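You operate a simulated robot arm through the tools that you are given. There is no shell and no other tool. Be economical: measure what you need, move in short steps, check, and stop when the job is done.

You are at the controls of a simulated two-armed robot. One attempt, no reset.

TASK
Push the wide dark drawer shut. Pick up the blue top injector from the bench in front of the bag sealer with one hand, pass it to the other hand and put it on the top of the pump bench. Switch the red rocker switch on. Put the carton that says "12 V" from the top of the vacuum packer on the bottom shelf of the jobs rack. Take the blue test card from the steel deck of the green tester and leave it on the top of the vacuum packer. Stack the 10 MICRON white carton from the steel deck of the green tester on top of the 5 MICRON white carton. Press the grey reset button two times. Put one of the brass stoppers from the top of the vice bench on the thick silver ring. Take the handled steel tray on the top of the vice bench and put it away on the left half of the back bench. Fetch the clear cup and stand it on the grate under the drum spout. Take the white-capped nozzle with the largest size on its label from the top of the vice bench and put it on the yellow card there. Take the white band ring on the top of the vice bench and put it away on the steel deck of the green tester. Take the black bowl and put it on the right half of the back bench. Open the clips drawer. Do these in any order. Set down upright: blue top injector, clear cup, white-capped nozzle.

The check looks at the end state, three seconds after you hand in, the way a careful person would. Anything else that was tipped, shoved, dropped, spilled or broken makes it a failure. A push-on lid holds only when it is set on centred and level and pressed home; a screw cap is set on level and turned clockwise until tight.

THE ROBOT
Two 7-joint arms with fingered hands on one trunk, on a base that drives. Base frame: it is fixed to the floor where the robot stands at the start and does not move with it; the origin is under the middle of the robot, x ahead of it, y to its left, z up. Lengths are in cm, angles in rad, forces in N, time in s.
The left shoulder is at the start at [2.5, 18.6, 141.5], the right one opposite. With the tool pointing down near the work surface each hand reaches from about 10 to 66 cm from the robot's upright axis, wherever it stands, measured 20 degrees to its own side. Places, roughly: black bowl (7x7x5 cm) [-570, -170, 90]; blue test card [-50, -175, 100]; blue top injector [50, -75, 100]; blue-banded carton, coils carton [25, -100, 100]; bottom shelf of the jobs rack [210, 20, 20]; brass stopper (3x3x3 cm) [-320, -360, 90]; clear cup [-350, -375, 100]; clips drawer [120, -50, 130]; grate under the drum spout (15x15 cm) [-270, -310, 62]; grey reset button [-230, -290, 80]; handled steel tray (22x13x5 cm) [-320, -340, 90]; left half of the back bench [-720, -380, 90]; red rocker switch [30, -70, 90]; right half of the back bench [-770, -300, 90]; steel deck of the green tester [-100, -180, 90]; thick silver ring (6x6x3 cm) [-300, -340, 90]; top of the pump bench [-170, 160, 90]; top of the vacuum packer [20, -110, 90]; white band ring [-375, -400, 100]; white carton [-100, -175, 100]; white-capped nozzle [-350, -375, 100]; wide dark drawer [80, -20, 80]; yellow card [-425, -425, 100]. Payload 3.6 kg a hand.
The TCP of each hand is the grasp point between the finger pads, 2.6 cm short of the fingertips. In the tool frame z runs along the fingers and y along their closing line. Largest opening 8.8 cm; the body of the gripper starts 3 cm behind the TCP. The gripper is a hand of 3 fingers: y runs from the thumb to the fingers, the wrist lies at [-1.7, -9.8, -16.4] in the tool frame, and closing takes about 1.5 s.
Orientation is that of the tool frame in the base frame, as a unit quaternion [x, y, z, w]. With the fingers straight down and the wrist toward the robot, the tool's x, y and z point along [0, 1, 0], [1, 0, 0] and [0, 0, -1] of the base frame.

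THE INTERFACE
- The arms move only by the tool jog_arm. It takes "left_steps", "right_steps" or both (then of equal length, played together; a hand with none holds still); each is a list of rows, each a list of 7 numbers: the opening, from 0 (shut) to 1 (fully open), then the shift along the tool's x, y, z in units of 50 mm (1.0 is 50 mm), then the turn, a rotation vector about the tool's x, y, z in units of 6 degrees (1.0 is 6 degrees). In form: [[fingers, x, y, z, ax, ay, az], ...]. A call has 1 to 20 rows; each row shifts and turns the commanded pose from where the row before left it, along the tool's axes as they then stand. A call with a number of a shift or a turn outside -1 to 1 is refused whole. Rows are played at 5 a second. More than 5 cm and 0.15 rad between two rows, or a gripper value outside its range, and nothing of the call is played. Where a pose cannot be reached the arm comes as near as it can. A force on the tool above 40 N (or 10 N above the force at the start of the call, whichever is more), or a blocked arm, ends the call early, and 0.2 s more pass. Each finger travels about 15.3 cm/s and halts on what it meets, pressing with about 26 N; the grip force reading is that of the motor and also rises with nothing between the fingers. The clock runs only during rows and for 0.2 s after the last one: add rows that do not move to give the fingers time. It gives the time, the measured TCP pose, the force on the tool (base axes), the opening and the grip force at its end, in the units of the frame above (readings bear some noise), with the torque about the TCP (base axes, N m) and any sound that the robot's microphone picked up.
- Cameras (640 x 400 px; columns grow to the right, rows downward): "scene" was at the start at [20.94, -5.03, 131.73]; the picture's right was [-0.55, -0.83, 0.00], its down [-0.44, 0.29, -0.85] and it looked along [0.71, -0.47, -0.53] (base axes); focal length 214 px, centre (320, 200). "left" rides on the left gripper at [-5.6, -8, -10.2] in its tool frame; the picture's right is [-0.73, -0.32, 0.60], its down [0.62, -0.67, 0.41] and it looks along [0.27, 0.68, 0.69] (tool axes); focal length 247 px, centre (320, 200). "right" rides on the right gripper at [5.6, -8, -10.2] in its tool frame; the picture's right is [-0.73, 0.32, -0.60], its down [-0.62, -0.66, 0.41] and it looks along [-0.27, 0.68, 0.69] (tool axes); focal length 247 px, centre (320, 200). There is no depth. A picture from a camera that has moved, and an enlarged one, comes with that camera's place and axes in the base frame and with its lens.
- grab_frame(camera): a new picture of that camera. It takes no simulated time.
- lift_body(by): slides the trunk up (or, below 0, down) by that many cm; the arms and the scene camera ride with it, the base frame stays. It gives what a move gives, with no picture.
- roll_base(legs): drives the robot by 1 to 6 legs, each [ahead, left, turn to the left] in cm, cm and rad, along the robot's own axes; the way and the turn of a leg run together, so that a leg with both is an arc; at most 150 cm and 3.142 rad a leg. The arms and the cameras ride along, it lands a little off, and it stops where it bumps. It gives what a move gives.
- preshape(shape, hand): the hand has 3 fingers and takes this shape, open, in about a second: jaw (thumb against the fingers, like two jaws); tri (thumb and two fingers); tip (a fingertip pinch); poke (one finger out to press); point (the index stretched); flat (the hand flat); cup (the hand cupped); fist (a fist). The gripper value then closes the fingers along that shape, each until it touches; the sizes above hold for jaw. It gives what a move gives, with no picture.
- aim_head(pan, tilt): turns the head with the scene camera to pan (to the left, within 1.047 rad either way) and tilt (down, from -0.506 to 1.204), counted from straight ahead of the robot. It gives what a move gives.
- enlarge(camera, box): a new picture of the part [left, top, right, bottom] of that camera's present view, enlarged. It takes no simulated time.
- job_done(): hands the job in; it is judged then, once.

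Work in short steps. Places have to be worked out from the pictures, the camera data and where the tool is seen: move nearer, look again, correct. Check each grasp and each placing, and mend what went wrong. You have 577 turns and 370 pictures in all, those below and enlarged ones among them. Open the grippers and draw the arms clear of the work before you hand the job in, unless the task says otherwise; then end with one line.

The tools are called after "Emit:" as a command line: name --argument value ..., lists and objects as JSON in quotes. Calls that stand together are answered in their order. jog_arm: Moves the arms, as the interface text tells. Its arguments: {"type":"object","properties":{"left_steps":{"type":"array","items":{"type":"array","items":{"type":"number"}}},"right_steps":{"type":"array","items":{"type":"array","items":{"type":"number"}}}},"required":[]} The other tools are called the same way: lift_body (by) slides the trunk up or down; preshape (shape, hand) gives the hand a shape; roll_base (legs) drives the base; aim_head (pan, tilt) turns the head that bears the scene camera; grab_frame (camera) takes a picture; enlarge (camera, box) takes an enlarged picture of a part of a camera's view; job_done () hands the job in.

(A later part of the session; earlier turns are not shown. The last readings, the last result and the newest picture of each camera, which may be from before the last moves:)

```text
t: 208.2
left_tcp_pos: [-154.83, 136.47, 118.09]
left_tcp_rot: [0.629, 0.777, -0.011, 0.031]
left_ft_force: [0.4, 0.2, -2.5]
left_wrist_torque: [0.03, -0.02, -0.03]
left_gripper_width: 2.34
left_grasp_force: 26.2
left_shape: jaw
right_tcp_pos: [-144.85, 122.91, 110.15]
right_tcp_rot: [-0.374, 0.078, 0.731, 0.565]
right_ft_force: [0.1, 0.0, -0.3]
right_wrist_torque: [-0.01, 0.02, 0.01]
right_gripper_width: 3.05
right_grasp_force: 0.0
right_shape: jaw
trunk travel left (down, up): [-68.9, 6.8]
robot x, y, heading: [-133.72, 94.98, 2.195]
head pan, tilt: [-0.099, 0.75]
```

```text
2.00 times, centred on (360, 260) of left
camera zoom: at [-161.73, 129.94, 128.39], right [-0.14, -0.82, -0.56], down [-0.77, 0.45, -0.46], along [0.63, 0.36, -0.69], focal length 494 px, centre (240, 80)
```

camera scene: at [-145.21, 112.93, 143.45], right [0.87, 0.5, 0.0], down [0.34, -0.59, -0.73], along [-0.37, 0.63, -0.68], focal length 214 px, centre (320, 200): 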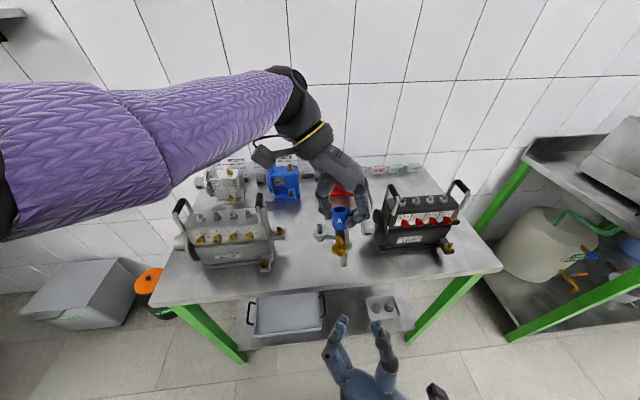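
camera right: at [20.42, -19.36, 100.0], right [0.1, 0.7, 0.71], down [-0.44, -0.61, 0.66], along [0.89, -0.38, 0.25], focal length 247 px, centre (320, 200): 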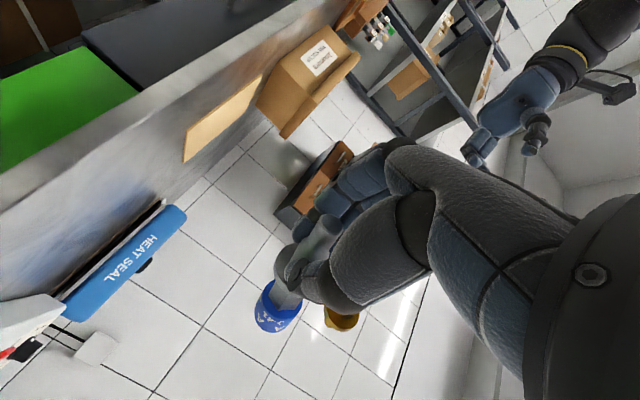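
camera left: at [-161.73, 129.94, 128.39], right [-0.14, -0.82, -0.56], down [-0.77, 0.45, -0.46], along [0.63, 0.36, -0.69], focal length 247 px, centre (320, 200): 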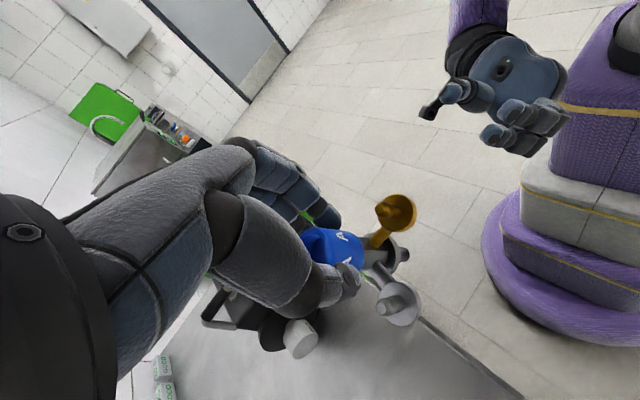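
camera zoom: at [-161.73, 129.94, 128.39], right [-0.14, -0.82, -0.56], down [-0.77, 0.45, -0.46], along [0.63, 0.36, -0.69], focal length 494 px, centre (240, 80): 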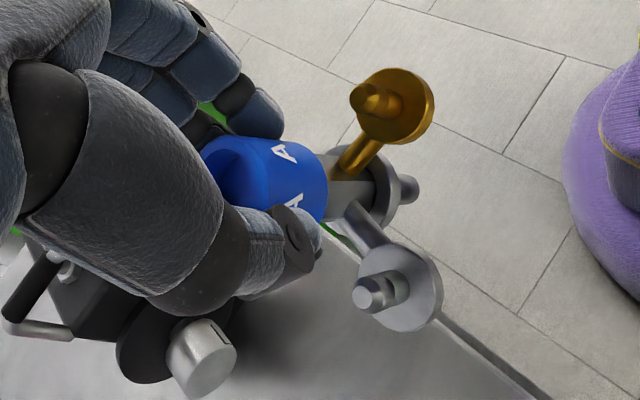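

Triangulation shows the injector leaning: its top is 17° forward of the tip. I rotate the hand by 17° to make it plumb and move 5 cm further in over the bench.

Emit:
jog_arm --left_steps '[[0, 0, 0, 0, 0.3, 1, 0], [0, 0, 0, 0, 0.2, 1, 0], [0, 0, 0, 0, 0, 0.8, 0]]'

Emit:
roll_base --legs '[[5, 0, 0]]'

Emit:
enlarge --camera "scene" --box '[280, 170, 400, 290]'

Emit:
enlarge --camera "left" --box '[240, 160, 480, 360]'

```text
t: 209.0
left_tcp_pos: [-154.88, 136.5, 118.08]
left_tcp_rot: [0.624, 0.773, 0.06, -0.1]
left_ft_force: [-0.4, -0.7, -2.3]
left_wrist_torque: [0.01, 0.0, 0.0]
left_gripper_width: 2.35
left_grasp_force: 25.9
left_shape: jaw
right_tcp_pos: [-144.87, 123.01, 110.2]
right_tcp_rot: [-0.374, 0.078, 0.731, 0.566]
right_ft_force: [0.4, 0.3, 0.4]
right_wrist_torque: [0.0, 0.0, -0.01]
right_gripper_width: 3.08
right_grasp_force: 0.1
right_shape: jaw
trunk travel left (down, up): [-68.9, 6.8]
robot x, y, heading: [-133.71, 94.8, 2.192]
head pan, tilt: [-0.099, 0.75]
```

```text
t: 209.9
left_tcp_pos: [-157.62, 140.53, 117.96]
left_tcp_rot: [0.625, 0.772, 0.06, -0.099]
left_ft_force: [-0.3, 1.1, -2.8]
left_wrist_torque: [-0.01, 0.02, -0.01]
left_gripper_width: 2.36
left_grasp_force: 26.1
left_shape: jaw
right_tcp_pos: [-147.86, 126.9, 110.26]
right_tcp_rot: [-0.374, 0.078, 0.731, 0.566]
right_ft_force: [-0.1, -0.1, 0.5]
right_wrist_torque: [-0.01, -0.01, -0.03]
right_gripper_width: 3.09
right_grasp_force: 0.0
right_shape: jaw
trunk travel left (down, up): [-68.9, 6.8]
robot x, y, heading: [-136.41, 99.03, 2.194]
head pan, tilt: [-0.099, 0.75]
```

```text
3.33 times, centred on (340, 230) of scene
camera zoom: at [-148.13, 116.97, 143.45], right [0.86, 0.5, 0.0], down [0.34, -0.59, -0.73], along [-0.37, 0.63, -0.68], focal length 715 px, centre (253, 100)
```

zoom: 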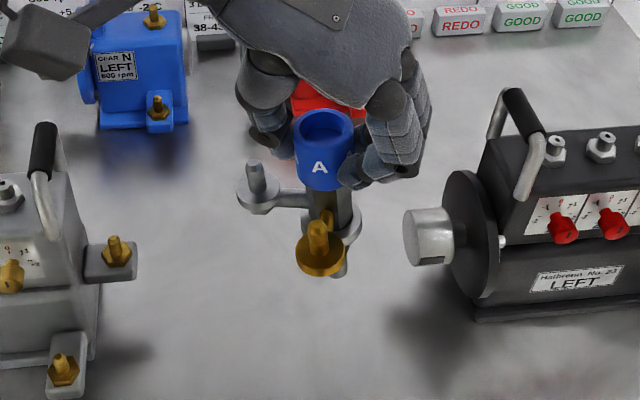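

```text
2.00 times, centred on (360, 260) of left
camera zoom: at [-163.54, 131.3, 126.91], right [-0.21, -0.64, -0.74], down [-0.81, 0.54, -0.24], along [0.55, 0.55, -0.63], focal length 494 px, centre (240, 80)
```

zoom: 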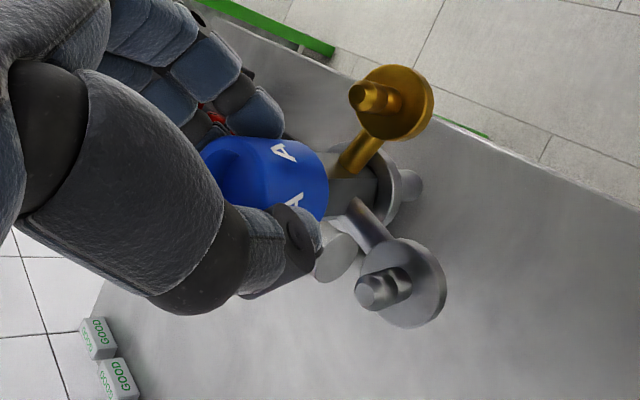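

Now only a sideways lean of about 8° remains (tip to the right). I correct with a small rotation and check again.

Emit:
jog_arm --left_steps '[[0, 0, 0, 0, 0.7, 0, 0], [0, 0, 0, 0, 0.65, 0, 0]]'

Emit:
enlarge --camera "scene" --box '[280, 170, 400, 290]'

Emit:
enlarge --camera "left" --box '[240, 160, 480, 360]'

```text
t: 210.5
left_tcp_pos: [-157.77, 140.7, 117.9]
left_tcp_rot: [0.616, 0.775, 0.004, -0.143]
left_ft_force: [0.7, 0.3, -3.2]
left_wrist_torque: [-0.02, -0.04, 0.03]
left_gripper_width: 2.33
left_grasp_force: 26.2
left_shape: jaw
right_tcp_pos: [-147.82, 127.0, 110.14]
right_tcp_rot: [-0.375, 0.077, 0.73, 0.566]
right_ft_force: [-0.3, -0.6, 0.0]
right_wrist_torque: [-0.01, -0.01, -0.03]
right_gripper_width: 3.08
right_grasp_force: 0.0
right_shape: jaw
trunk travel left (down, up): [-68.9, 6.8]
robot x, y, heading: [-136.58, 99.07, 2.192]
head pan, tilt: [-0.099, 0.75]
```

```text
3.33 times, centred on (340, 230) of scene
camera zoom: at [-148.23, 117.12, 143.41], right [0.86, 0.5, 0.0], down [0.34, -0.59, -0.73], along [-0.37, 0.63, -0.68], focal length 715 px, centre (253, 100)
```

zoom: 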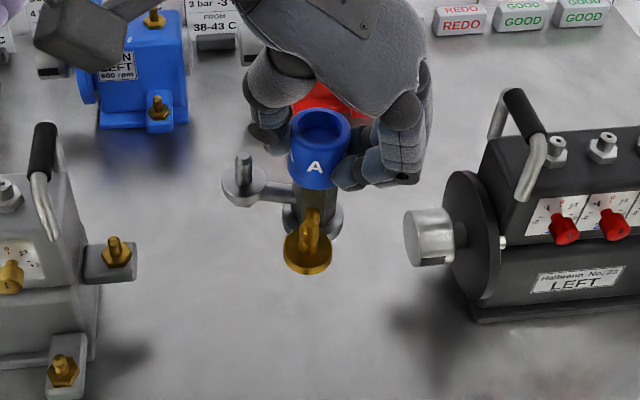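

```text
2.00 times, centred on (360, 260) of left
camera zoom: at [-162.08, 131.52, 127.77], right [-0.29, -0.67, -0.69], down [-0.85, 0.51, -0.14], along [0.44, 0.54, -0.71], focal length 494 px, centre (240, 80)
```

zoom: 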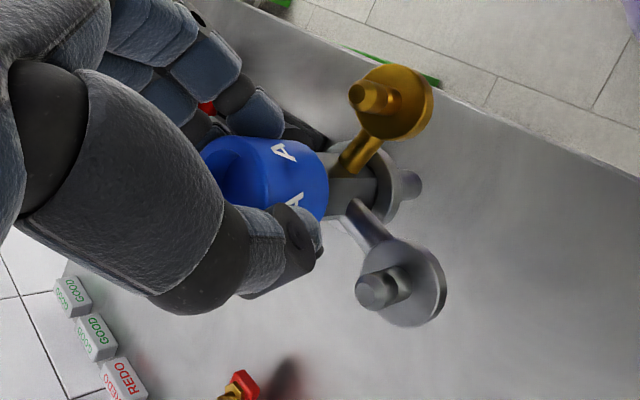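

It now looks plumb. I lower by the trunk 9 cm and check the remaining gap.

Emit:
lift_body --by -9

Emit:
enlarge --camera "scene" --box '[270, 140, 400, 270]'

Emit:
enlarge --camera "right" --box '[0, 0, 640, 400]'

```text
t: 211.8
left_tcp_pos: [-157.75, 140.53, 109.08]
left_tcp_rot: [0.616, 0.774, 0.006, -0.144]
left_ft_force: [-0.1, 0.2, -3.1]
left_wrist_torque: [0.03, -0.03, 0.0]
left_gripper_width: 2.33
left_grasp_force: 25.6
left_shape: jaw
right_tcp_pos: [-147.49, 127.0, 100.99]
right_tcp_rot: [-0.376, 0.072, 0.73, 0.566]
right_ft_force: [-0.4, 0.1, -0.9]
right_wrist_torque: [-0.05, -0.02, -0.01]
right_gripper_width: 3.08
right_grasp_force: 0.1
right_shape: jaw
trunk travel left (down, up): [-59.9, 15.8]
robot x, y, heading: [-136.15, 99.2, 2.199]
head pan, tilt: [-0.099, 0.75]
```

```text
3.08 times, centred on (335, 205) of scene
camera zoom: at [-148.17, 117.0, 134.41], right [0.86, 0.5, 0.0], down [0.34, -0.59, -0.73], along [-0.37, 0.63, -0.68], focal length 660 px, centre (274, 185)
```

zoom: 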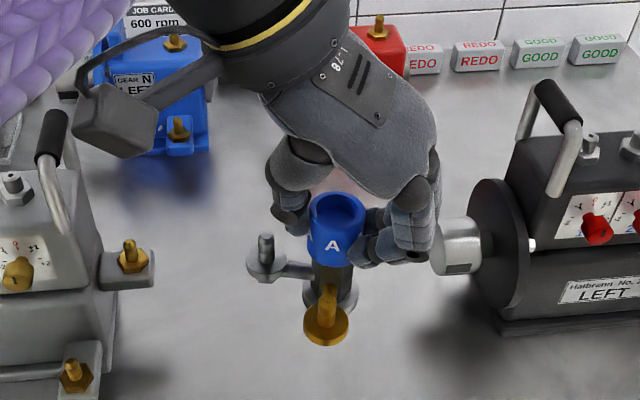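

```text
1.00 times, centred on (320, 200) of right (not enlarged: the box is as wide or as high as the picture)
camera zoom: at [-135.88, 128.78, 92.73], right [0.06, -1.0, -0.06], down [0.44, -0.03, 0.9], along [-0.9, -0.08, 0.44], focal length 247 px, centre (320, 200)
```

zoom: 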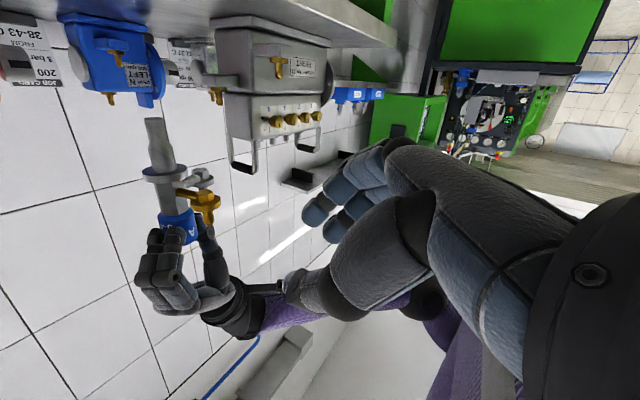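

The right camera shows the injector plumb, a few centimetres above the bench. I lower it in small vertical steps until contact.

Emit:
jog_arm --left_steps '[[0, -0.0456, 0.0337, 0.192, 0, 0, 0], [0, -0.0456, 0.0337, 0.192, 0, 0, 0], [0, -0.0228, 0.017, 0.096, 0, 0, 0]]'

Emit:
grab_frame --camera "right"

```text
t: 212.6
left_tcp_pos: [-157.72, 140.5, 106.47]
left_tcp_rot: [0.615, 0.775, 0.005, -0.143]
left_ft_force: [-0.6, 0.1, -2.3]
left_wrist_torque: [-0.01, -0.02, 0.01]
left_gripper_width: 2.33
left_grasp_force: 26.5
left_shape: jaw
right_tcp_pos: [-147.46, 127.01, 101.03]
right_tcp_rot: [-0.375, 0.073, 0.731, 0.566]
right_ft_force: [-0.4, -0.6, -0.3]
right_wrist_torque: [0.01, 0.01, 0.02]
right_gripper_width: 3.07
right_grasp_force: 0.0
right_shape: jaw
trunk travel left (down, up): [-59.9, 15.8]
robot x, y, heading: [-136.41, 99.23, 2.195]
head pan, tilt: [-0.099, 0.75]
```

```text
237 pictures are left
camera right: at [-135.94, 128.89, 92.74], right [0.06, -1.0, -0.06], down [0.44, -0.03, 0.9], along [-0.9, -0.08, 0.44], focal length 247 px, centre (320, 200)
```

right: 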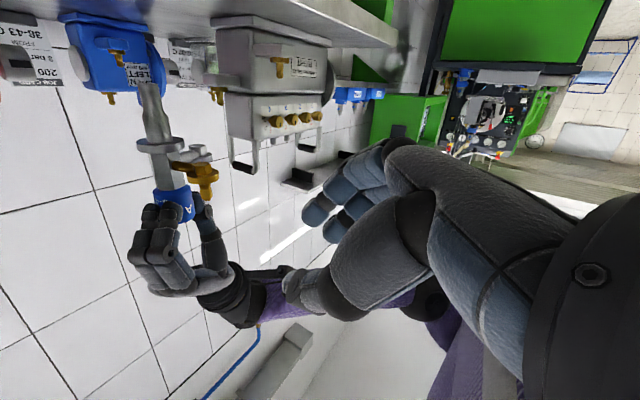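

The bench top is at about z 86, so 7 cm remain. I lower 5.5 cm and then in small steps.

Emit:
jog_arm --left_steps '[[0, -0.0684, 0.05, 0.288, 0, 0, 0], [0, -0.0684, 0.05, 0.288, 0, 0, 0], [0, -0.0684, 0.05, 0.288, 0, 0, 0], [0, -0.0456, 0.0337, 0.192, 0, 0, 0]]'

Emit:
grab_frame --camera "right"

Emit:
enlarge --camera "scene" --box '[270, 160, 400, 290]'

```text
t: 213.6
left_tcp_pos: [-157.75, 140.59, 100.97]
left_tcp_rot: [0.617, 0.774, 0.006, -0.144]
left_ft_force: [-0.4, -0.2, -3.4]
left_wrist_torque: [-0.02, -0.04, 0.0]
left_gripper_width: 2.37
left_grasp_force: 26.3
left_shape: jaw
right_tcp_pos: [-147.42, 127.18, 100.99]
right_tcp_rot: [-0.374, 0.072, 0.731, 0.566]
right_ft_force: [0.4, -0.4, 0.1]
right_wrist_torque: [0.02, 0.01, -0.02]
right_gripper_width: 3.08
right_grasp_force: 0.0
right_shape: jaw
trunk travel left (down, up): [-59.9, 15.8]
robot x, y, heading: [-136.24, 99.2, 2.192]
head pan, tilt: [-0.099, 0.75]
```

```text
236 pictures are left
camera right: at [-135.96, 128.95, 92.76], right [0.06, -1.0, -0.06], down [0.44, -0.03, 0.9], along [-0.9, -0.08, 0.44], focal length 247 px, centre (320, 200)
```

right: 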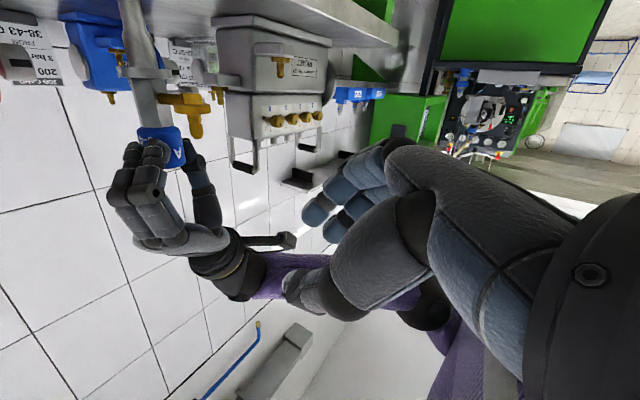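

```text
3.08 times, centred on (335, 225) of scene
camera zoom: at [-148.19, 117.04, 134.39], right [0.86, 0.5, 0.0], down [0.34, -0.59, -0.73], along [-0.37, 0.63, -0.68], focal length 660 px, centre (274, 123)
```

zoom: 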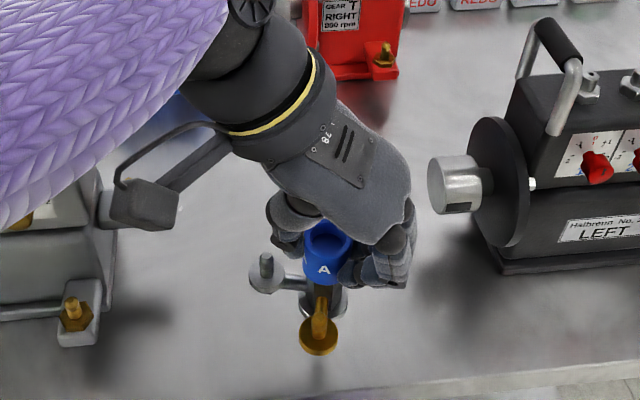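

Emit:
jog_arm --left_steps '[[0, -0.0228, 0.017, 0.096, 0, 0, 0], [0, -0.0228, 0.017, 0.096, 0, 0, 0], [0, -0.0228, 0.017, 0.096, 0, 0, 0]]'

Emit:
jog_arm --left_steps '[[0, -0.0137, 0.01, 0.058, 0, 0, 0], [0, 0, 0, 0, 0, 0, 0]]'

Emit:
grab_frame --camera "right"

```text
t: 214.3
left_tcp_pos: [-157.58, 140.51, 99.42]
left_tcp_rot: [0.616, 0.775, 0.005, -0.143]
left_ft_force: [-0.3, 0.6, -2.1]
left_wrist_torque: [0.01, -0.03, -0.01]
left_gripper_width: 2.34
left_grasp_force: 25.7
left_shape: jaw
right_tcp_pos: [-147.39, 127.15, 101.0]
right_tcp_rot: [-0.375, 0.072, 0.731, 0.566]
right_ft_force: [0.3, 0.4, -0.1]
right_wrist_torque: [0.0, -0.02, 0.01]
right_gripper_width: 3.09
right_grasp_force: 0.0
right_shape: jaw
trunk travel left (down, up): [-59.9, 15.8]
robot x, y, heading: [-136.29, 99.04, 2.195]
head pan, tilt: [-0.099, 0.75]
```

```text
t: 214.9
left_tcp_pos: [-157.73, 140.6, 99.14]
left_tcp_rot: [0.616, 0.775, 0.005, -0.143]
left_ft_force: [0.3, -0.1, -3.6]
left_wrist_torque: [0.0, -0.02, 0.0]
left_gripper_width: 2.33
left_grasp_force: 25.9
left_shape: jaw
right_tcp_pos: [-147.47, 127.07, 101.01]
right_tcp_rot: [-0.375, 0.072, 0.731, 0.566]
right_ft_force: [0.1, -0.8, 0.3]
right_wrist_torque: [-0.01, 0.01, 0.01]
right_gripper_width: 3.07
right_grasp_force: 0.1
right_shape: jaw
trunk travel left (down, up): [-59.9, 15.8]
robot x, y, heading: [-136.56, 99.51, 2.192]
head pan, tilt: [-0.099, 0.75]
```

```text
234 pictures are left
camera right: at [-135.96, 128.91, 92.76], right [0.06, -1.0, -0.06], down [0.44, -0.03, 0.9], along [-0.9, -0.08, 0.44], focal length 247 px, centre (320, 200)
```

right: 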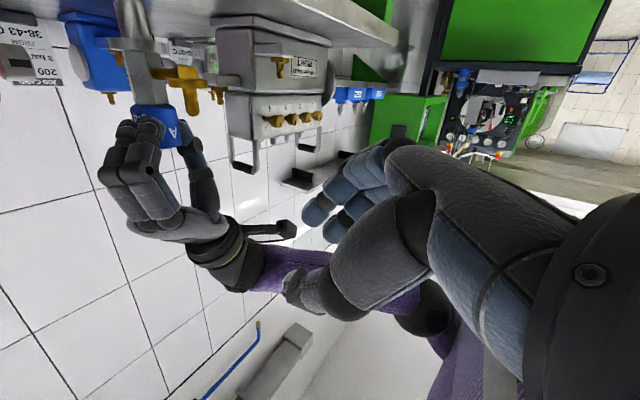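

Emit:
jog_arm --left_steps '[[0, -0.0137, 0.01, 0.058, 0, 0, 0], [0, 0, 0, 0, 0, 0, 0]]'

Emit:
jog_arm --left_steps '[[0, -0.0137, 0.01, 0.058, 0, 0, 0], [0, 0, 0, 0, 0, 0, 0]]'

Emit:
jog_arm --left_steps '[[0, -0.0137, 0.01, 0.058, 0, 0, 0], [0, 0, 0, 0, 0, 0, 0]]'

```text
t: 215.6
left_tcp_pos: [-157.67, 140.58, 98.89]
left_tcp_rot: [0.615, 0.775, 0.005, -0.143]
left_ft_force: [0.2, -0.3, -2.8]
left_wrist_torque: [0.0, -0.03, -0.01]
left_gripper_width: 2.34
left_grasp_force: 26.4
left_shape: jaw
right_tcp_pos: [-147.4, 127.09, 101.03]
right_tcp_rot: [-0.375, 0.072, 0.731, 0.565]
right_ft_force: [-1.0, 0.2, -0.4]
right_wrist_torque: [0.01, 0.03, -0.01]
right_gripper_width: 3.1
right_grasp_force: 0.1
right_shape: jaw
trunk travel left (down, up): [-59.9, 15.8]
robot x, y, heading: [-136.59, 99.7, 2.193]
head pan, tilt: [-0.099, 0.75]
```

```text
t: 216.2
left_tcp_pos: [-157.75, 140.62, 98.55]
left_tcp_rot: [0.617, 0.774, 0.005, -0.143]
left_ft_force: [0.8, 0.0, -2.5]
left_wrist_torque: [0.0, 0.0, -0.01]
left_gripper_width: 2.32
left_grasp_force: 25.7
left_shape: jaw
right_tcp_pos: [-147.47, 127.07, 100.97]
right_tcp_rot: [-0.375, 0.073, 0.731, 0.565]
right_ft_force: [0.0, 0.3, -0.2]
right_wrist_torque: [-0.01, -0.03, 0.02]
right_gripper_width: 3.08
right_grasp_force: 0.1
right_shape: jaw
trunk travel left (down, up): [-59.9, 15.8]
robot x, y, heading: [-136.08, 99.4, 2.196]
head pan, tilt: [-0.099, 0.75]
```

```text
t: 216.8
left_tcp_pos: [-157.59, 140.62, 98.38]
left_tcp_rot: [0.616, 0.774, 0.008, -0.145]
left_ft_force: [-0.8, 0.4, 11.4]
left_wrist_torque: [0.02, 0.12, 0.06]
left_gripper_width: 2.36
left_grasp_force: 25.2
left_shape: jaw
right_tcp_pos: [-147.46, 126.9, 101.07]
right_tcp_rot: [-0.375, 0.073, 0.731, 0.566]
right_ft_force: [-0.1, -0.4, -0.3]
right_wrist_torque: [0.05, 0.0, 0.01]
right_gripper_width: 3.08
right_grasp_force: 0.0
right_shape: jaw
trunk travel left (down, up): [-59.9, 15.8]
robot x, y, heading: [-136.2, 99.34, 2.197]
head pan, tilt: [-0.099, 0.75]
```

Contact with the bench. I check the lean once more before letting go.

Emit:
enlarge --camera "right" --box '[80, 0, 280, 140]'

Emit:
enlarge --camera "scene" --box '[280, 190, 400, 290]'

Emit:
enlarge --camera "left" --box '[240, 160, 480, 360]'

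```text
2.86 times, centred on (180, 70) of right
camera zoom: at [-135.92, 128.8, 92.77], right [0.06, -1.0, -0.06], down [0.44, -0.03, 0.9], along [-0.9, -0.08, 0.44], focal length 706 px, centre (720, 571)
```

zoom: 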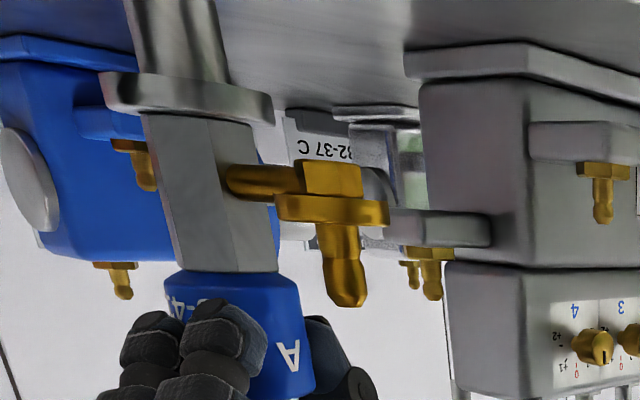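

```text
4.00 times, centred on (340, 240) of scene
camera zoom: at [-148.16, 116.95, 134.42], right [0.86, 0.5, 0.0], down [0.34, -0.59, -0.73], along [-0.37, 0.63, -0.68], focal length 858 px, centre (240, 40)
```

zoom: 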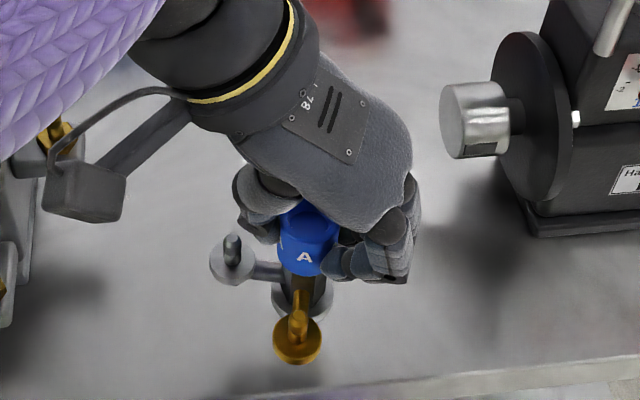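

```text
2.00 times, centred on (360, 260) of left
camera zoom: at [-161.93, 131.43, 108.28], right [-0.29, -0.66, -0.69], down [-0.85, 0.51, -0.14], along [0.44, 0.55, -0.71], focal length 494 px, centre (240, 80)
```

zoom: 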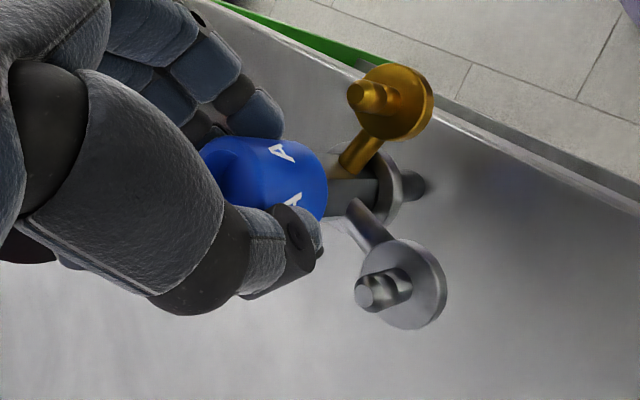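

The lean is within a couple of degrees. I release by opening gently and look before moving away.

Emit:
jog_arm --left_steps '[[0.3, 0, 0, 0, 0, 0, 0], [0.3, 0, 0, 0, 0, 0, 0], [0.4, 0, 0, 0, 0, 0, 0], [0.4, 0, 0, 0, 0, 0, 0]]'

Emit:
enlarge --camera "scene" --box '[280, 190, 400, 290]'

Emit:
enlarge --camera "right" --box '[80, 0, 280, 140]'

```text
t: 217.8
left_tcp_pos: [-157.8, 140.63, 98.31]
left_tcp_rot: [0.616, 0.775, 0.005, -0.142]
left_ft_force: [0.7, 0.1, 0.1]
left_wrist_torque: [-0.01, 0.03, 0.0]
left_gripper_width: 3.44
left_grasp_force: 0.1
left_shape: jaw
right_tcp_pos: [-147.39, 127.07, 101.04]
right_tcp_rot: [-0.375, 0.073, 0.731, 0.565]
right_ft_force: [0.8, -0.4, -0.4]
right_wrist_torque: [0.02, 0.03, 0.0]
right_gripper_width: 3.09
right_grasp_force: 0.0
right_shape: jaw
trunk travel left (down, up): [-59.9, 15.8]
robot x, y, heading: [-136.28, 98.88, 2.197]
head pan, tilt: [-0.099, 0.75]
```

```text
4.00 times, centred on (340, 240) of scene
camera zoom: at [-148.19, 117.03, 134.39], right [0.86, 0.5, 0.0], down [0.34, -0.59, -0.73], along [-0.37, 0.63, -0.68], focal length 858 px, centre (240, 40)
```

zoom: 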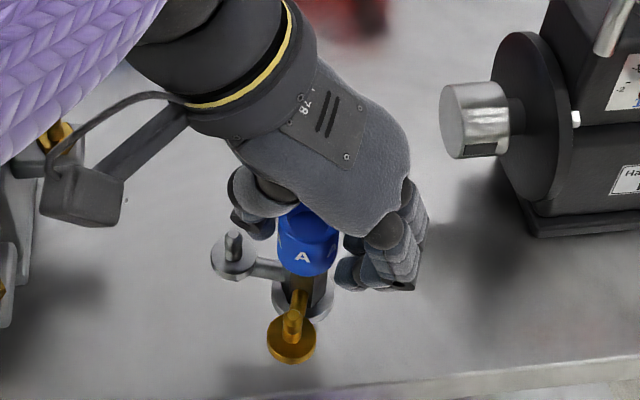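

```text
2.86 times, centred on (180, 70) of right
camera zoom: at [-135.94, 128.87, 92.74], right [0.06, -1.0, -0.06], down [0.44, -0.03, 0.9], along [-0.9, -0.08, 0.44], focal length 706 px, centre (720, 571)
```

zoom: 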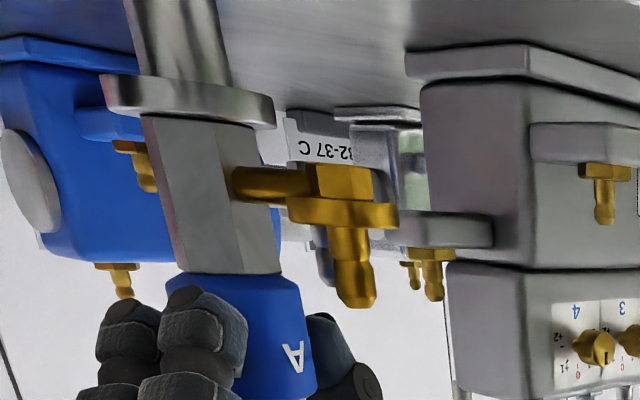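

It stands by itself. I open slightly more and rise straight up.

Emit:
jog_arm --left_steps '[[0.5, 0, 0, 0, 0, 0, 0], [0.5, 0.0456, -0.0337, -0.192, 0, 0, 0], [0.5, 0.0456, -0.0337, -0.192, 0, 0, 0], [0.5, 0.0912, -0.067, -0.384, 0, 0, 0], [0.5, 0.137, -0.1, -0.576, 0, 0, 0], [0.5, 0.137, -0.1, -0.576, 0, 0, 0], [0.5, 0.137, -0.1, -0.576, 0, 0, 0]]'

Emit:
grab_frame --camera "scene"

```text
t: 219.3
left_tcp_pos: [-157.75, 140.4, 111.41]
left_tcp_rot: [0.616, 0.774, 0.006, -0.143]
left_ft_force: [0.0, 0.7, 0.5]
left_wrist_torque: [0.03, -0.02, -0.01]
left_gripper_width: 4.37
left_grasp_force: 0.0
left_shape: jaw
right_tcp_pos: [-147.37, 127.04, 101.08]
right_tcp_rot: [-0.375, 0.073, 0.731, 0.565]
right_ft_force: [0.5, 0.1, 0.0]
right_wrist_torque: [0.04, 0.0, -0.02]
right_gripper_width: 3.1
right_grasp_force: 0.1
right_shape: jaw
trunk travel left (down, up): [-59.9, 15.8]
robot x, y, heading: [-136.46, 99.18, 2.193]
head pan, tilt: [-0.099, 0.75]
```

```text
228 pictures are left
camera scene: at [-148.18, 117.01, 134.39], right [0.86, 0.5, 0.0], down [0.34, -0.59, -0.73], along [-0.37, 0.63, -0.68], focal length 214 px, centre (320, 200)
```

scene: 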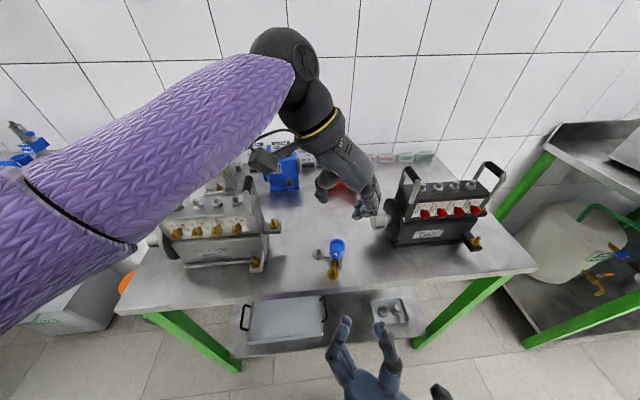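

The injector stands upright on the pump bench. Next the 12 V carton: I back out, drive back in front of the vacuum packer and turn around.

Emit:
roll_base --legs '[[-40, 0, 0], [-128, -34, 0], [0, 0, -3.138]]'

Emit:
jog_arm --right_steps '[[0.6, 0, -0.6, 0, 0, 1, 0], [0.6, 0, -0.6, 0, 0, 1, 0], [0.6, 0, -0.6, 0, 0, 1, 0], [0.6, 0, -0.6, 0, 0, 1, 0], [0.6, 0, 0, 0, 0, 1, 0], [0.6, 0, 0, 0, 0, 1, 0], [0.6, 0, 0, 0, 0, 1, 0], [0.6, 0, 0, 0, 0, 1, 0], [0.6, 0, 0, 0, 0, 1, 0], [0.6, 0, 0, 0, 0, 1, 0], [0.6, 0, 0, 0, 0, 1, 0], [0.6, 0, 0, 0, 0, 1, 0], [0.6, 0, 0, 0, 0, 1, 0], [0.6, 0, 0, 0, 0, 1, 0], [0.6, 0, 0, 0, 0, 1, 0], [0.6, 0, 0, 0, 0, 1, 0], [0.6, 0, 0, 0, 0, 1, 0], [0.6, 0, 0, 0, 0, 1, 0], [0.6, 0, 0, 0, 0, 1, 0], [0.6, 0, 0, 0, 0, 1, 0]]'

Emit:
aim_head --pan -0.3 --tilt 0.5

Emit:
grab_frame --camera "scene"

```text
t: 235.4
left_tcp_pos: [12.12, -56.8, 111.4]
left_tcp_rot: [0.781, -0.608, 0.143, 0.003]
left_ft_force: [0.6, -0.5, 0.5]
left_wrist_torque: [-0.02, -0.02, 0.03]
left_gripper_width: 4.34
left_grasp_force: 0.1
left_shape: jaw
right_tcp_pos: [1.57, -43.6, 100.99]
right_tcp_rot: [0.068, 0.376, -0.558, 0.737]
right_ft_force: [-0.7, 0.1, 0.5]
right_wrist_torque: [0.02, 0.01, 0.02]
right_gripper_width: 3.07
right_grasp_force: 0.0
right_shape: jaw
trunk travel left (down, up): [-59.9, 15.8]
robot x, y, heading: [-10.05, -15.81, -0.925]
head pan, tilt: [-0.099, 0.75]
```

```text
t: 239.6
left_tcp_pos: [12.14, -56.94, 111.39]
left_tcp_rot: [0.781, -0.608, 0.143, 0.004]
left_ft_force: [0.9, 0.7, -0.3]
left_wrist_torque: [-0.01, 0.0, 0.0]
left_gripper_width: 4.33
left_grasp_force: 0.1
left_shape: jaw
right_tcp_pos: [-8.93, -47.99, 104.87]
right_tcp_rot: [0.518, 0.826, -0.22, 0.041]
right_ft_force: [0.3, 0.0, -0.3]
right_wrist_torque: [-0.01, 0.02, 0.02]
right_gripper_width: 5.22
right_grasp_force: 0.1
right_shape: jaw
trunk travel left (down, up): [-59.9, 15.8]
robot x, y, heading: [-10.09, -15.6, -0.926]
head pan, tilt: [-0.099, 0.75]
```

```text
t: 240.4
left_tcp_pos: [12.2, -56.83, 111.33]
left_tcp_rot: [0.781, -0.608, 0.144, 0.004]
left_ft_force: [0.5, -0.3, 0.1]
left_wrist_torque: [0.04, 0.0, -0.01]
left_gripper_width: 4.34
left_grasp_force: 0.0
left_shape: jaw
right_tcp_pos: [-8.92, -47.99, 104.76]
right_tcp_rot: [0.518, 0.826, -0.22, 0.042]
right_ft_force: [0.6, -0.1, 0.7]
right_wrist_torque: [0.0, 0.01, 0.03]
right_gripper_width: 5.25
right_grasp_force: 0.0
right_shape: jaw
trunk travel left (down, up): [-59.9, 15.8]
robot x, y, heading: [-10.2, -15.99, -0.93]
head pan, tilt: [-0.3, 0.499]
```

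```text
227 pictures are left
camera scene: at [1.16, -35.14, 136.58], right [-0.94, -0.34, 0.0], down [-0.16, 0.45, -0.88], along [0.3, -0.83, -0.48], focal length 214 px, centre (320, 200)
```

scene: 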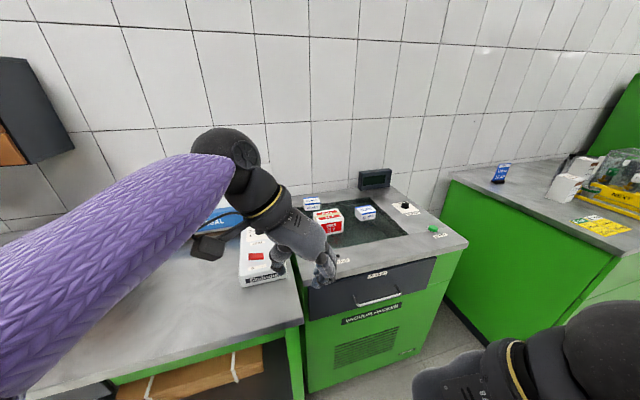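

Emit:
enlarge --camera "scene" --box '[290, 170, 450, 280]'

Emit:
grab_frame --camera "right"

```text
3.64 times, centred on (370, 225) of scene
camera zoom: at [1.16, -35.14, 136.58], right [-0.94, -0.34, 0.0], down [-0.16, 0.45, -0.88], along [0.3, -0.83, -0.48], focal length 780 px, centre (138, 109)
```

zoom: 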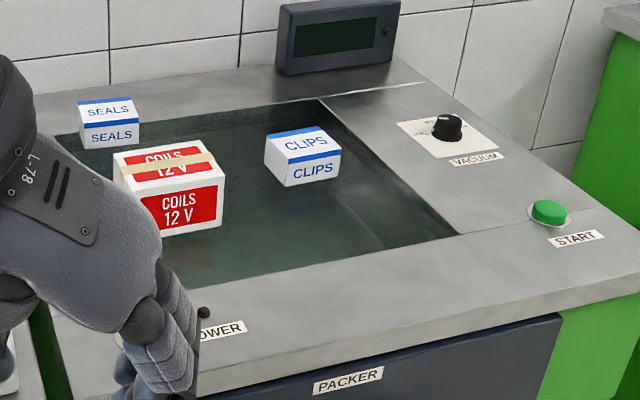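

```text
225 pictures are left
camera right: at [-16.86, -42.03, 114.87], right [0.71, -0.25, 0.66], down [-0.36, -0.93, 0.03], along [0.6, -0.26, -0.75], focal length 247 px, centre (320, 200)
```

right: 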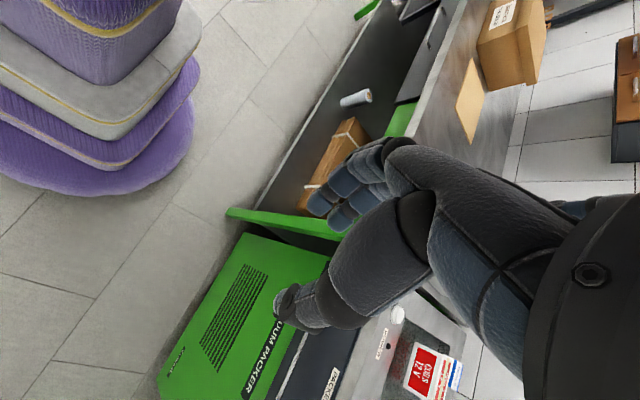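

The 12 V carton measures about 9 × 7.7 × 5.5 cm at [21, -99]. I level the right hand with its closing line along the carton's depth, shift the left hand aside, then drive in.

Emit:
jog_arm --right_steps '[[0.95, 0, 0, 0, -0.8, 0.73, 0], [0.95, 0, 0, 0, -0.8, 0.73, 0], [0.95, 0, 0, 0, -0.8, 0.73, 0], [0.95, 0, 0, 0, -0.76, 0.73, 0], [1, 0, 0, 0, 0, 0, 1], [1, 0, 0, 0, 0, 0, 1], [1, 0, 0, 0, 0, 0, 1], [1, 0, 0, 0, 0, 0, 1], [1, 0, 0, 0, 0, 0, 1], [1, 0, 0, 0, 0, 0, 1], [1, 0, 0, 0, 0, 0, 1], [1, 0, 0, 0, 0, 0, 1], [1, 0, 0, 0, 0, 0, 1], [1, 0, 0, 0, 0, 0, 1], [1, 0, 0, 0, 0, 0, 1], [1, 0, 0, 0, 0, 0, 1], [1, 0, 0, 0, 0, 0, 1]]' --left_steps '[[0.5, -0.2, -0.7, 0, 0, 0, 0], [0.5, -0.2, -0.7, 0, 0, 0, 0], [0.5, -0.2, -0.7, 0, 0, 0, 0], [0.5, -0.2, -0.7, 0, 0, 0, 0], [0.5, -0.2, -0.7, 0, 0, 0, 0], [0.5, 0, 0, 0, 0, 0, 0], [0.5, 0, 0, 0, 0, 0, 0], [0.5, 0, 0, 0, 0, 0, 0], [0.5, 0, 0, 0, 0, 0, 0], [0.5, 0, 0, 0, 0, 0, 0], [0.5, 0, 0, 0, 0, 0, 0], [0.5, 0, 0, 0, 0, 0, 0], [0.5, 0, 0, 0, 0, 0, 0], [0.5, 0, 0, 0, 0, 0, 0], [0.5, 0, 0, 0, 0, 0, 0], [0.5, 0, 0, 0, 0, 0, 0], [0.5, 0, 0, 0, 0, 0, 0]]'

Emit:
roll_base --legs '[[27, 0, -0.015]]'

Emit:
aim_head --pan -0.4 --tilt 0.6

Emit:
grab_frame --camera "scene"

Emit:
grab_frame --camera "right"

```text
t: 244.0
left_tcp_pos: [27.64, -47.5, 113.14]
left_tcp_rot: [0.781, -0.608, 0.144, 0.004]
left_ft_force: [0.1, -0.1, 0.2]
left_wrist_torque: [0.02, 0.02, -0.03]
left_gripper_width: 4.37
left_grasp_force: 0.1
left_shape: jaw
right_tcp_pos: [-8.94, -47.99, 104.84]
right_tcp_rot: [0.946, 0.324, 0.0, 0.001]
right_ft_force: [0.2, 0.3, 0.1]
right_wrist_torque: [0.0, 0.0, 0.03]
right_gripper_width: 8.76
right_grasp_force: 0.1
right_shape: jaw
trunk travel left (down, up): [-59.9, 15.8]
robot x, y, heading: [-10.0, -15.92, -0.922]
head pan, tilt: [-0.3, 0.499]
```

```text
t: 245.9
left_tcp_pos: [43.35, -69.97, 113.14]
left_tcp_rot: [0.776, -0.614, 0.143, 0.005]
left_ft_force: [-0.1, 0.7, -0.3]
left_wrist_torque: [0.0, 0.03, 0.0]
left_gripper_width: 4.35
left_grasp_force: 0.1
left_shape: jaw
right_tcp_pos: [6.78, -69.78, 104.79]
right_tcp_rot: [0.948, 0.317, 0.001, 0.001]
right_ft_force: [-0.2, 0.5, 0.5]
right_wrist_torque: [-0.01, 0.0, -0.03]
right_gripper_width: 8.75
right_grasp_force: 0.0
right_shape: jaw
trunk travel left (down, up): [-59.9, 15.8]
robot x, y, heading: [6.13, -37.65, -0.94]
head pan, tilt: [-0.3, 0.499]
```

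```text
t: 246.6
left_tcp_pos: [43.34, -69.95, 113.25]
left_tcp_rot: [0.776, -0.614, 0.143, 0.005]
left_ft_force: [0.9, -0.1, 0.1]
left_wrist_torque: [0.02, 0.04, 0.02]
left_gripper_width: 4.36
left_grasp_force: 0.1
left_shape: jaw
right_tcp_pos: [6.7, -69.72, 104.81]
right_tcp_rot: [0.948, 0.317, 0.001, 0.0]
right_ft_force: [0.9, 0.0, 0.3]
right_wrist_torque: [0.0, -0.01, -0.01]
right_gripper_width: 8.76
right_grasp_force: 0.1
right_shape: jaw
trunk travel left (down, up): [-59.9, 15.8]
robot x, y, heading: [6.18, -37.74, -0.942]
head pan, tilt: [-0.4, 0.6]
```

```text
224 pictures are left
camera scene: at [16.07, -57.05, 135.68], right [-0.97, -0.23, 0.0], down [-0.13, 0.55, -0.83], along [0.19, -0.8, -0.56], focal length 214 px, centre (320, 200)
```

scene: 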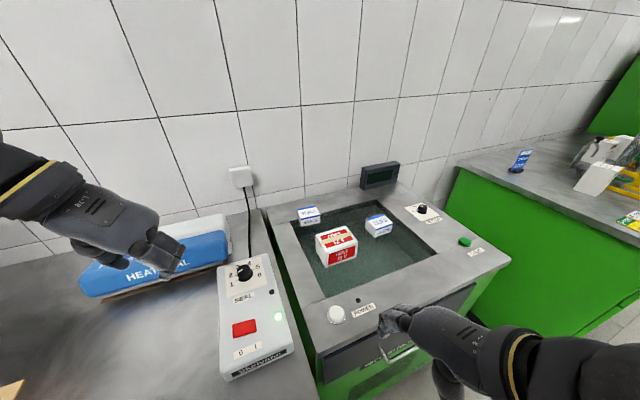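

```text
223 pictures are left
camera right: at [6.42, -59.9, 114.98], right [-0.4, -0.7, 0.6], down [-0.9, 0.15, -0.41], along [0.19, -0.7, -0.69], focal length 247 px, centre (320, 200)
```

right: 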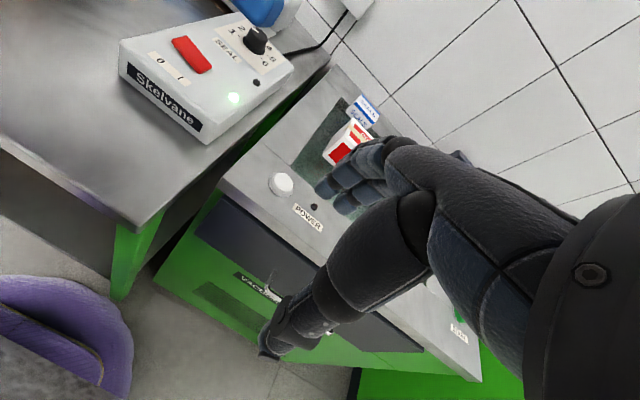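

Emit:
enlarge --camera "scene" --box '[285, 195, 415, 285]'

```text
4.44 times, centred on (350, 240) of scene
camera zoom: at [16.07, -57.05, 135.68], right [-0.97, -0.23, 0.0], down [-0.13, 0.55, -0.83], along [0.19, -0.8, -0.56], focal length 953 px, centre (187, 22)
```

zoom: 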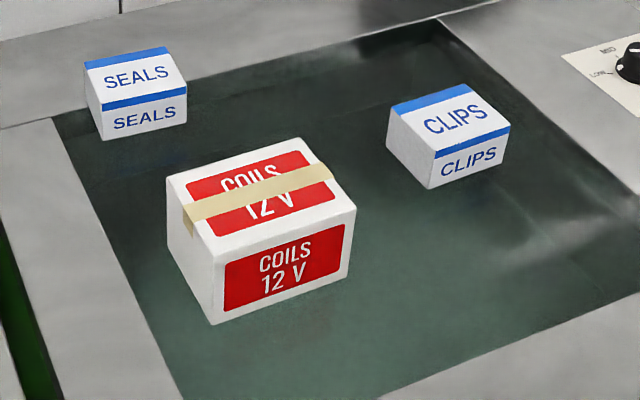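

I bring the right hand most of the way over the carton at z 105 and look with its camera.

Emit:
jog_arm --right_steps '[[1, -0.2, 0.95, 0, 0, 0, 0], [1, -0.2, 0.95, 0, 0, 0, 0], [1, -0.2, 0.95, 0, 0, 0, 0], [1, -0.2, 0.95, 0, 0, 0, 0], [1, -0.2, 0.95, 0, 0, 0, 0], [1, -0.2, 0.95, 0, 0, 0, 0]]'

Emit:
grab_frame --camera "right"

Emit:
enlarge --camera "scene" --box '[270, 170, 430, 290]'

```text
t: 248.0
left_tcp_pos: [43.37, -70.05, 113.1]
left_tcp_rot: [0.776, -0.614, 0.143, 0.005]
left_ft_force: [0.0, 0.7, 0.5]
left_wrist_torque: [0.0, -0.01, 0.03]
left_gripper_width: 4.37
left_grasp_force: 0.1
left_shape: jaw
right_tcp_pos: [18.91, -96.34, 104.57]
right_tcp_rot: [0.948, 0.318, 0.0, 0.001]
right_ft_force: [0.3, 0.5, -0.2]
right_wrist_torque: [0.04, -0.01, -0.03]
right_gripper_width: 8.81
right_grasp_force: 0.1
right_shape: jaw
trunk travel left (down, up): [-59.9, 15.8]
robot x, y, heading: [6.23, -38.35, -0.944]
head pan, tilt: [-0.4, 0.6]
```

```text
221 pictures are left
camera right: at [18.79, -86.45, 114.86], right [-0.4, -0.7, 0.6], down [-0.9, 0.16, -0.41], along [0.19, -0.7, -0.69], focal length 247 px, centre (320, 200)
```

right: 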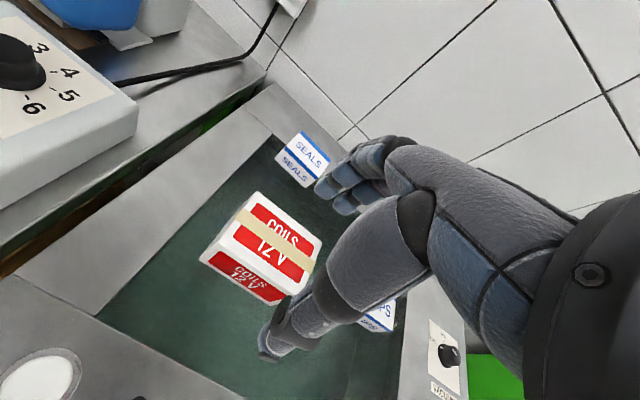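

```text
3.33 times, centred on (350, 230) of scene
camera zoom: at [16.15, -57.16, 135.65], right [-0.97, -0.23, 0.0], down [-0.13, 0.55, -0.82], along [0.19, -0.8, -0.57], focal length 715 px, centre (220, 100)
```

zoom: 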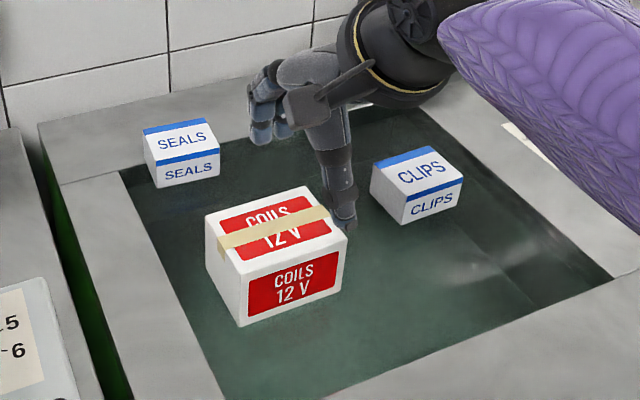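

Top centre of the carton: about [21.7, -99.7, 93.5]. I centre over it and lower to just above, then check the straddle.

Emit:
jog_arm --right_steps '[[1, 0.04, 0.88, 0, 0, 0, 0], [1, 0, 0, 0.7, 0, 0, 0], [1, 0, 0, 0.6, 0, 0, 0]]'

Emit:
grab_frame --camera "right"

Emit:
enlarge --camera "scene" --box '[270, 170, 430, 290]'

```text
t: 248.8
left_tcp_pos: [43.31, -69.88, 113.07]
left_tcp_rot: [0.776, -0.614, 0.143, 0.005]
left_ft_force: [0.2, 0.0, 0.0]
left_wrist_torque: [0.02, 0.0, 0.04]
left_gripper_width: 4.36
left_grasp_force: 0.0
left_shape: jaw
right_tcp_pos: [22.0, -99.62, 98.21]
right_tcp_rot: [0.949, 0.317, 0.001, 0.002]
right_ft_force: [1.2, -0.2, 0.0]
right_wrist_torque: [0.06, -0.04, 0.02]
right_gripper_width: 8.77
right_grasp_force: 0.0
right_shape: jaw
trunk travel left (down, up): [-59.9, 15.8]
robot x, y, heading: [6.01, -37.64, -0.938]
head pan, tilt: [-0.4, 0.6]
```

```text
219 pictures are left
camera right: at [21.67, -89.72, 108.41], right [-0.4, -0.7, 0.6], down [-0.9, 0.15, -0.41], along [0.19, -0.7, -0.69], focal length 247 px, centre (320, 200)
```

right: 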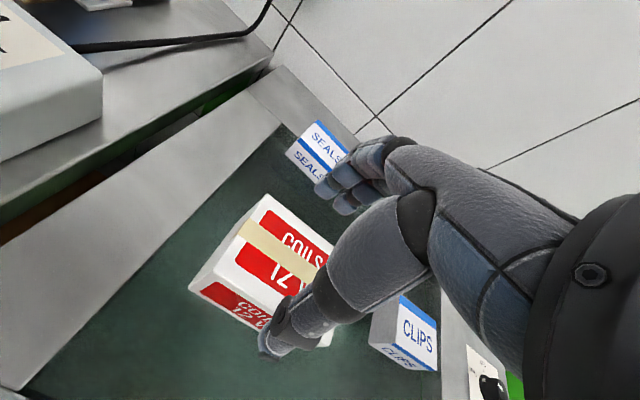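

```text
3.33 times, centred on (350, 230) of scene
camera zoom: at [16.12, -57.09, 135.67], right [-0.97, -0.23, 0.0], down [-0.13, 0.55, -0.82], along [0.19, -0.8, -0.57], focal length 715 px, centre (220, 100)
```

zoom: 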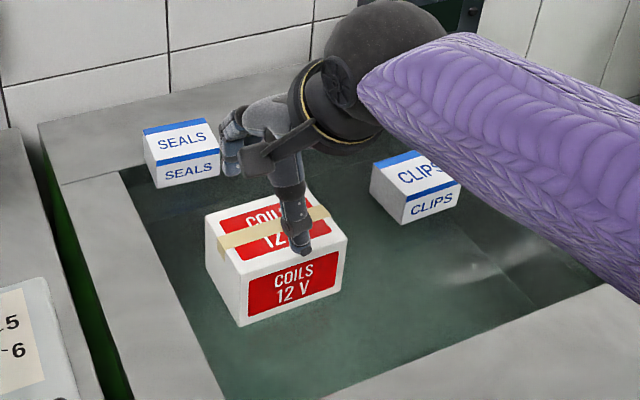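

Both sides clear by ~0.8 cm. I lower 6 cm and close.

Emit:
jog_arm --right_steps '[[1, 0, 0.01, 0.4, 0, 0, 0], [1, 0, 0, 0.4, 0, 0, 0], [1, 0, 0, 0.4, 0, 0, 0], [0, 0, 0, 0, 0, 0, 0], [0, 0, 0, 0, 0, 0, 0], [0, 0, 0, 0, 0, 0, 0], [0, 0, 0, 0, 0, 0, 0]]'

Emit:
enlarge --camera "scene" --box '[270, 170, 430, 290]'

```text
t: 250.4
left_tcp_pos: [43.25, -69.91, 113.21]
left_tcp_rot: [0.776, -0.615, 0.144, 0.005]
left_ft_force: [0.8, -0.4, 0.5]
left_wrist_torque: [0.0, -0.02, 0.01]
left_gripper_width: 4.36
left_grasp_force: 0.0
left_shape: jaw
right_tcp_pos: [21.91, -99.62, 92.46]
right_tcp_rot: [0.948, 0.317, 0.0, 0.002]
right_ft_force: [1.9, -1.6, 3.4]
right_wrist_torque: [0.02, 0.02, 0.02]
right_gripper_width: 6.77
right_grasp_force: 26.2
right_shape: jaw
trunk travel left (down, up): [-59.9, 15.8]
robot x, y, heading: [6.06, -37.61, -0.941]
head pan, tilt: [-0.4, 0.6]
```

```text
3.33 times, centred on (350, 230) of scene
camera zoom: at [16.09, -57.05, 135.68], right [-0.97, -0.23, 0.0], down [-0.13, 0.55, -0.82], along [0.19, -0.8, -0.57], focal length 715 px, centre (220, 100)
```

zoom: 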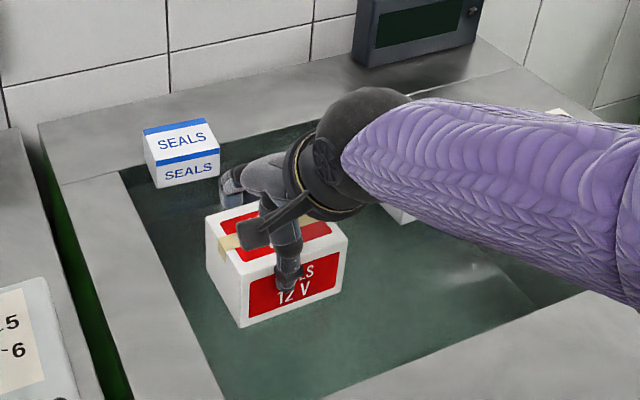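

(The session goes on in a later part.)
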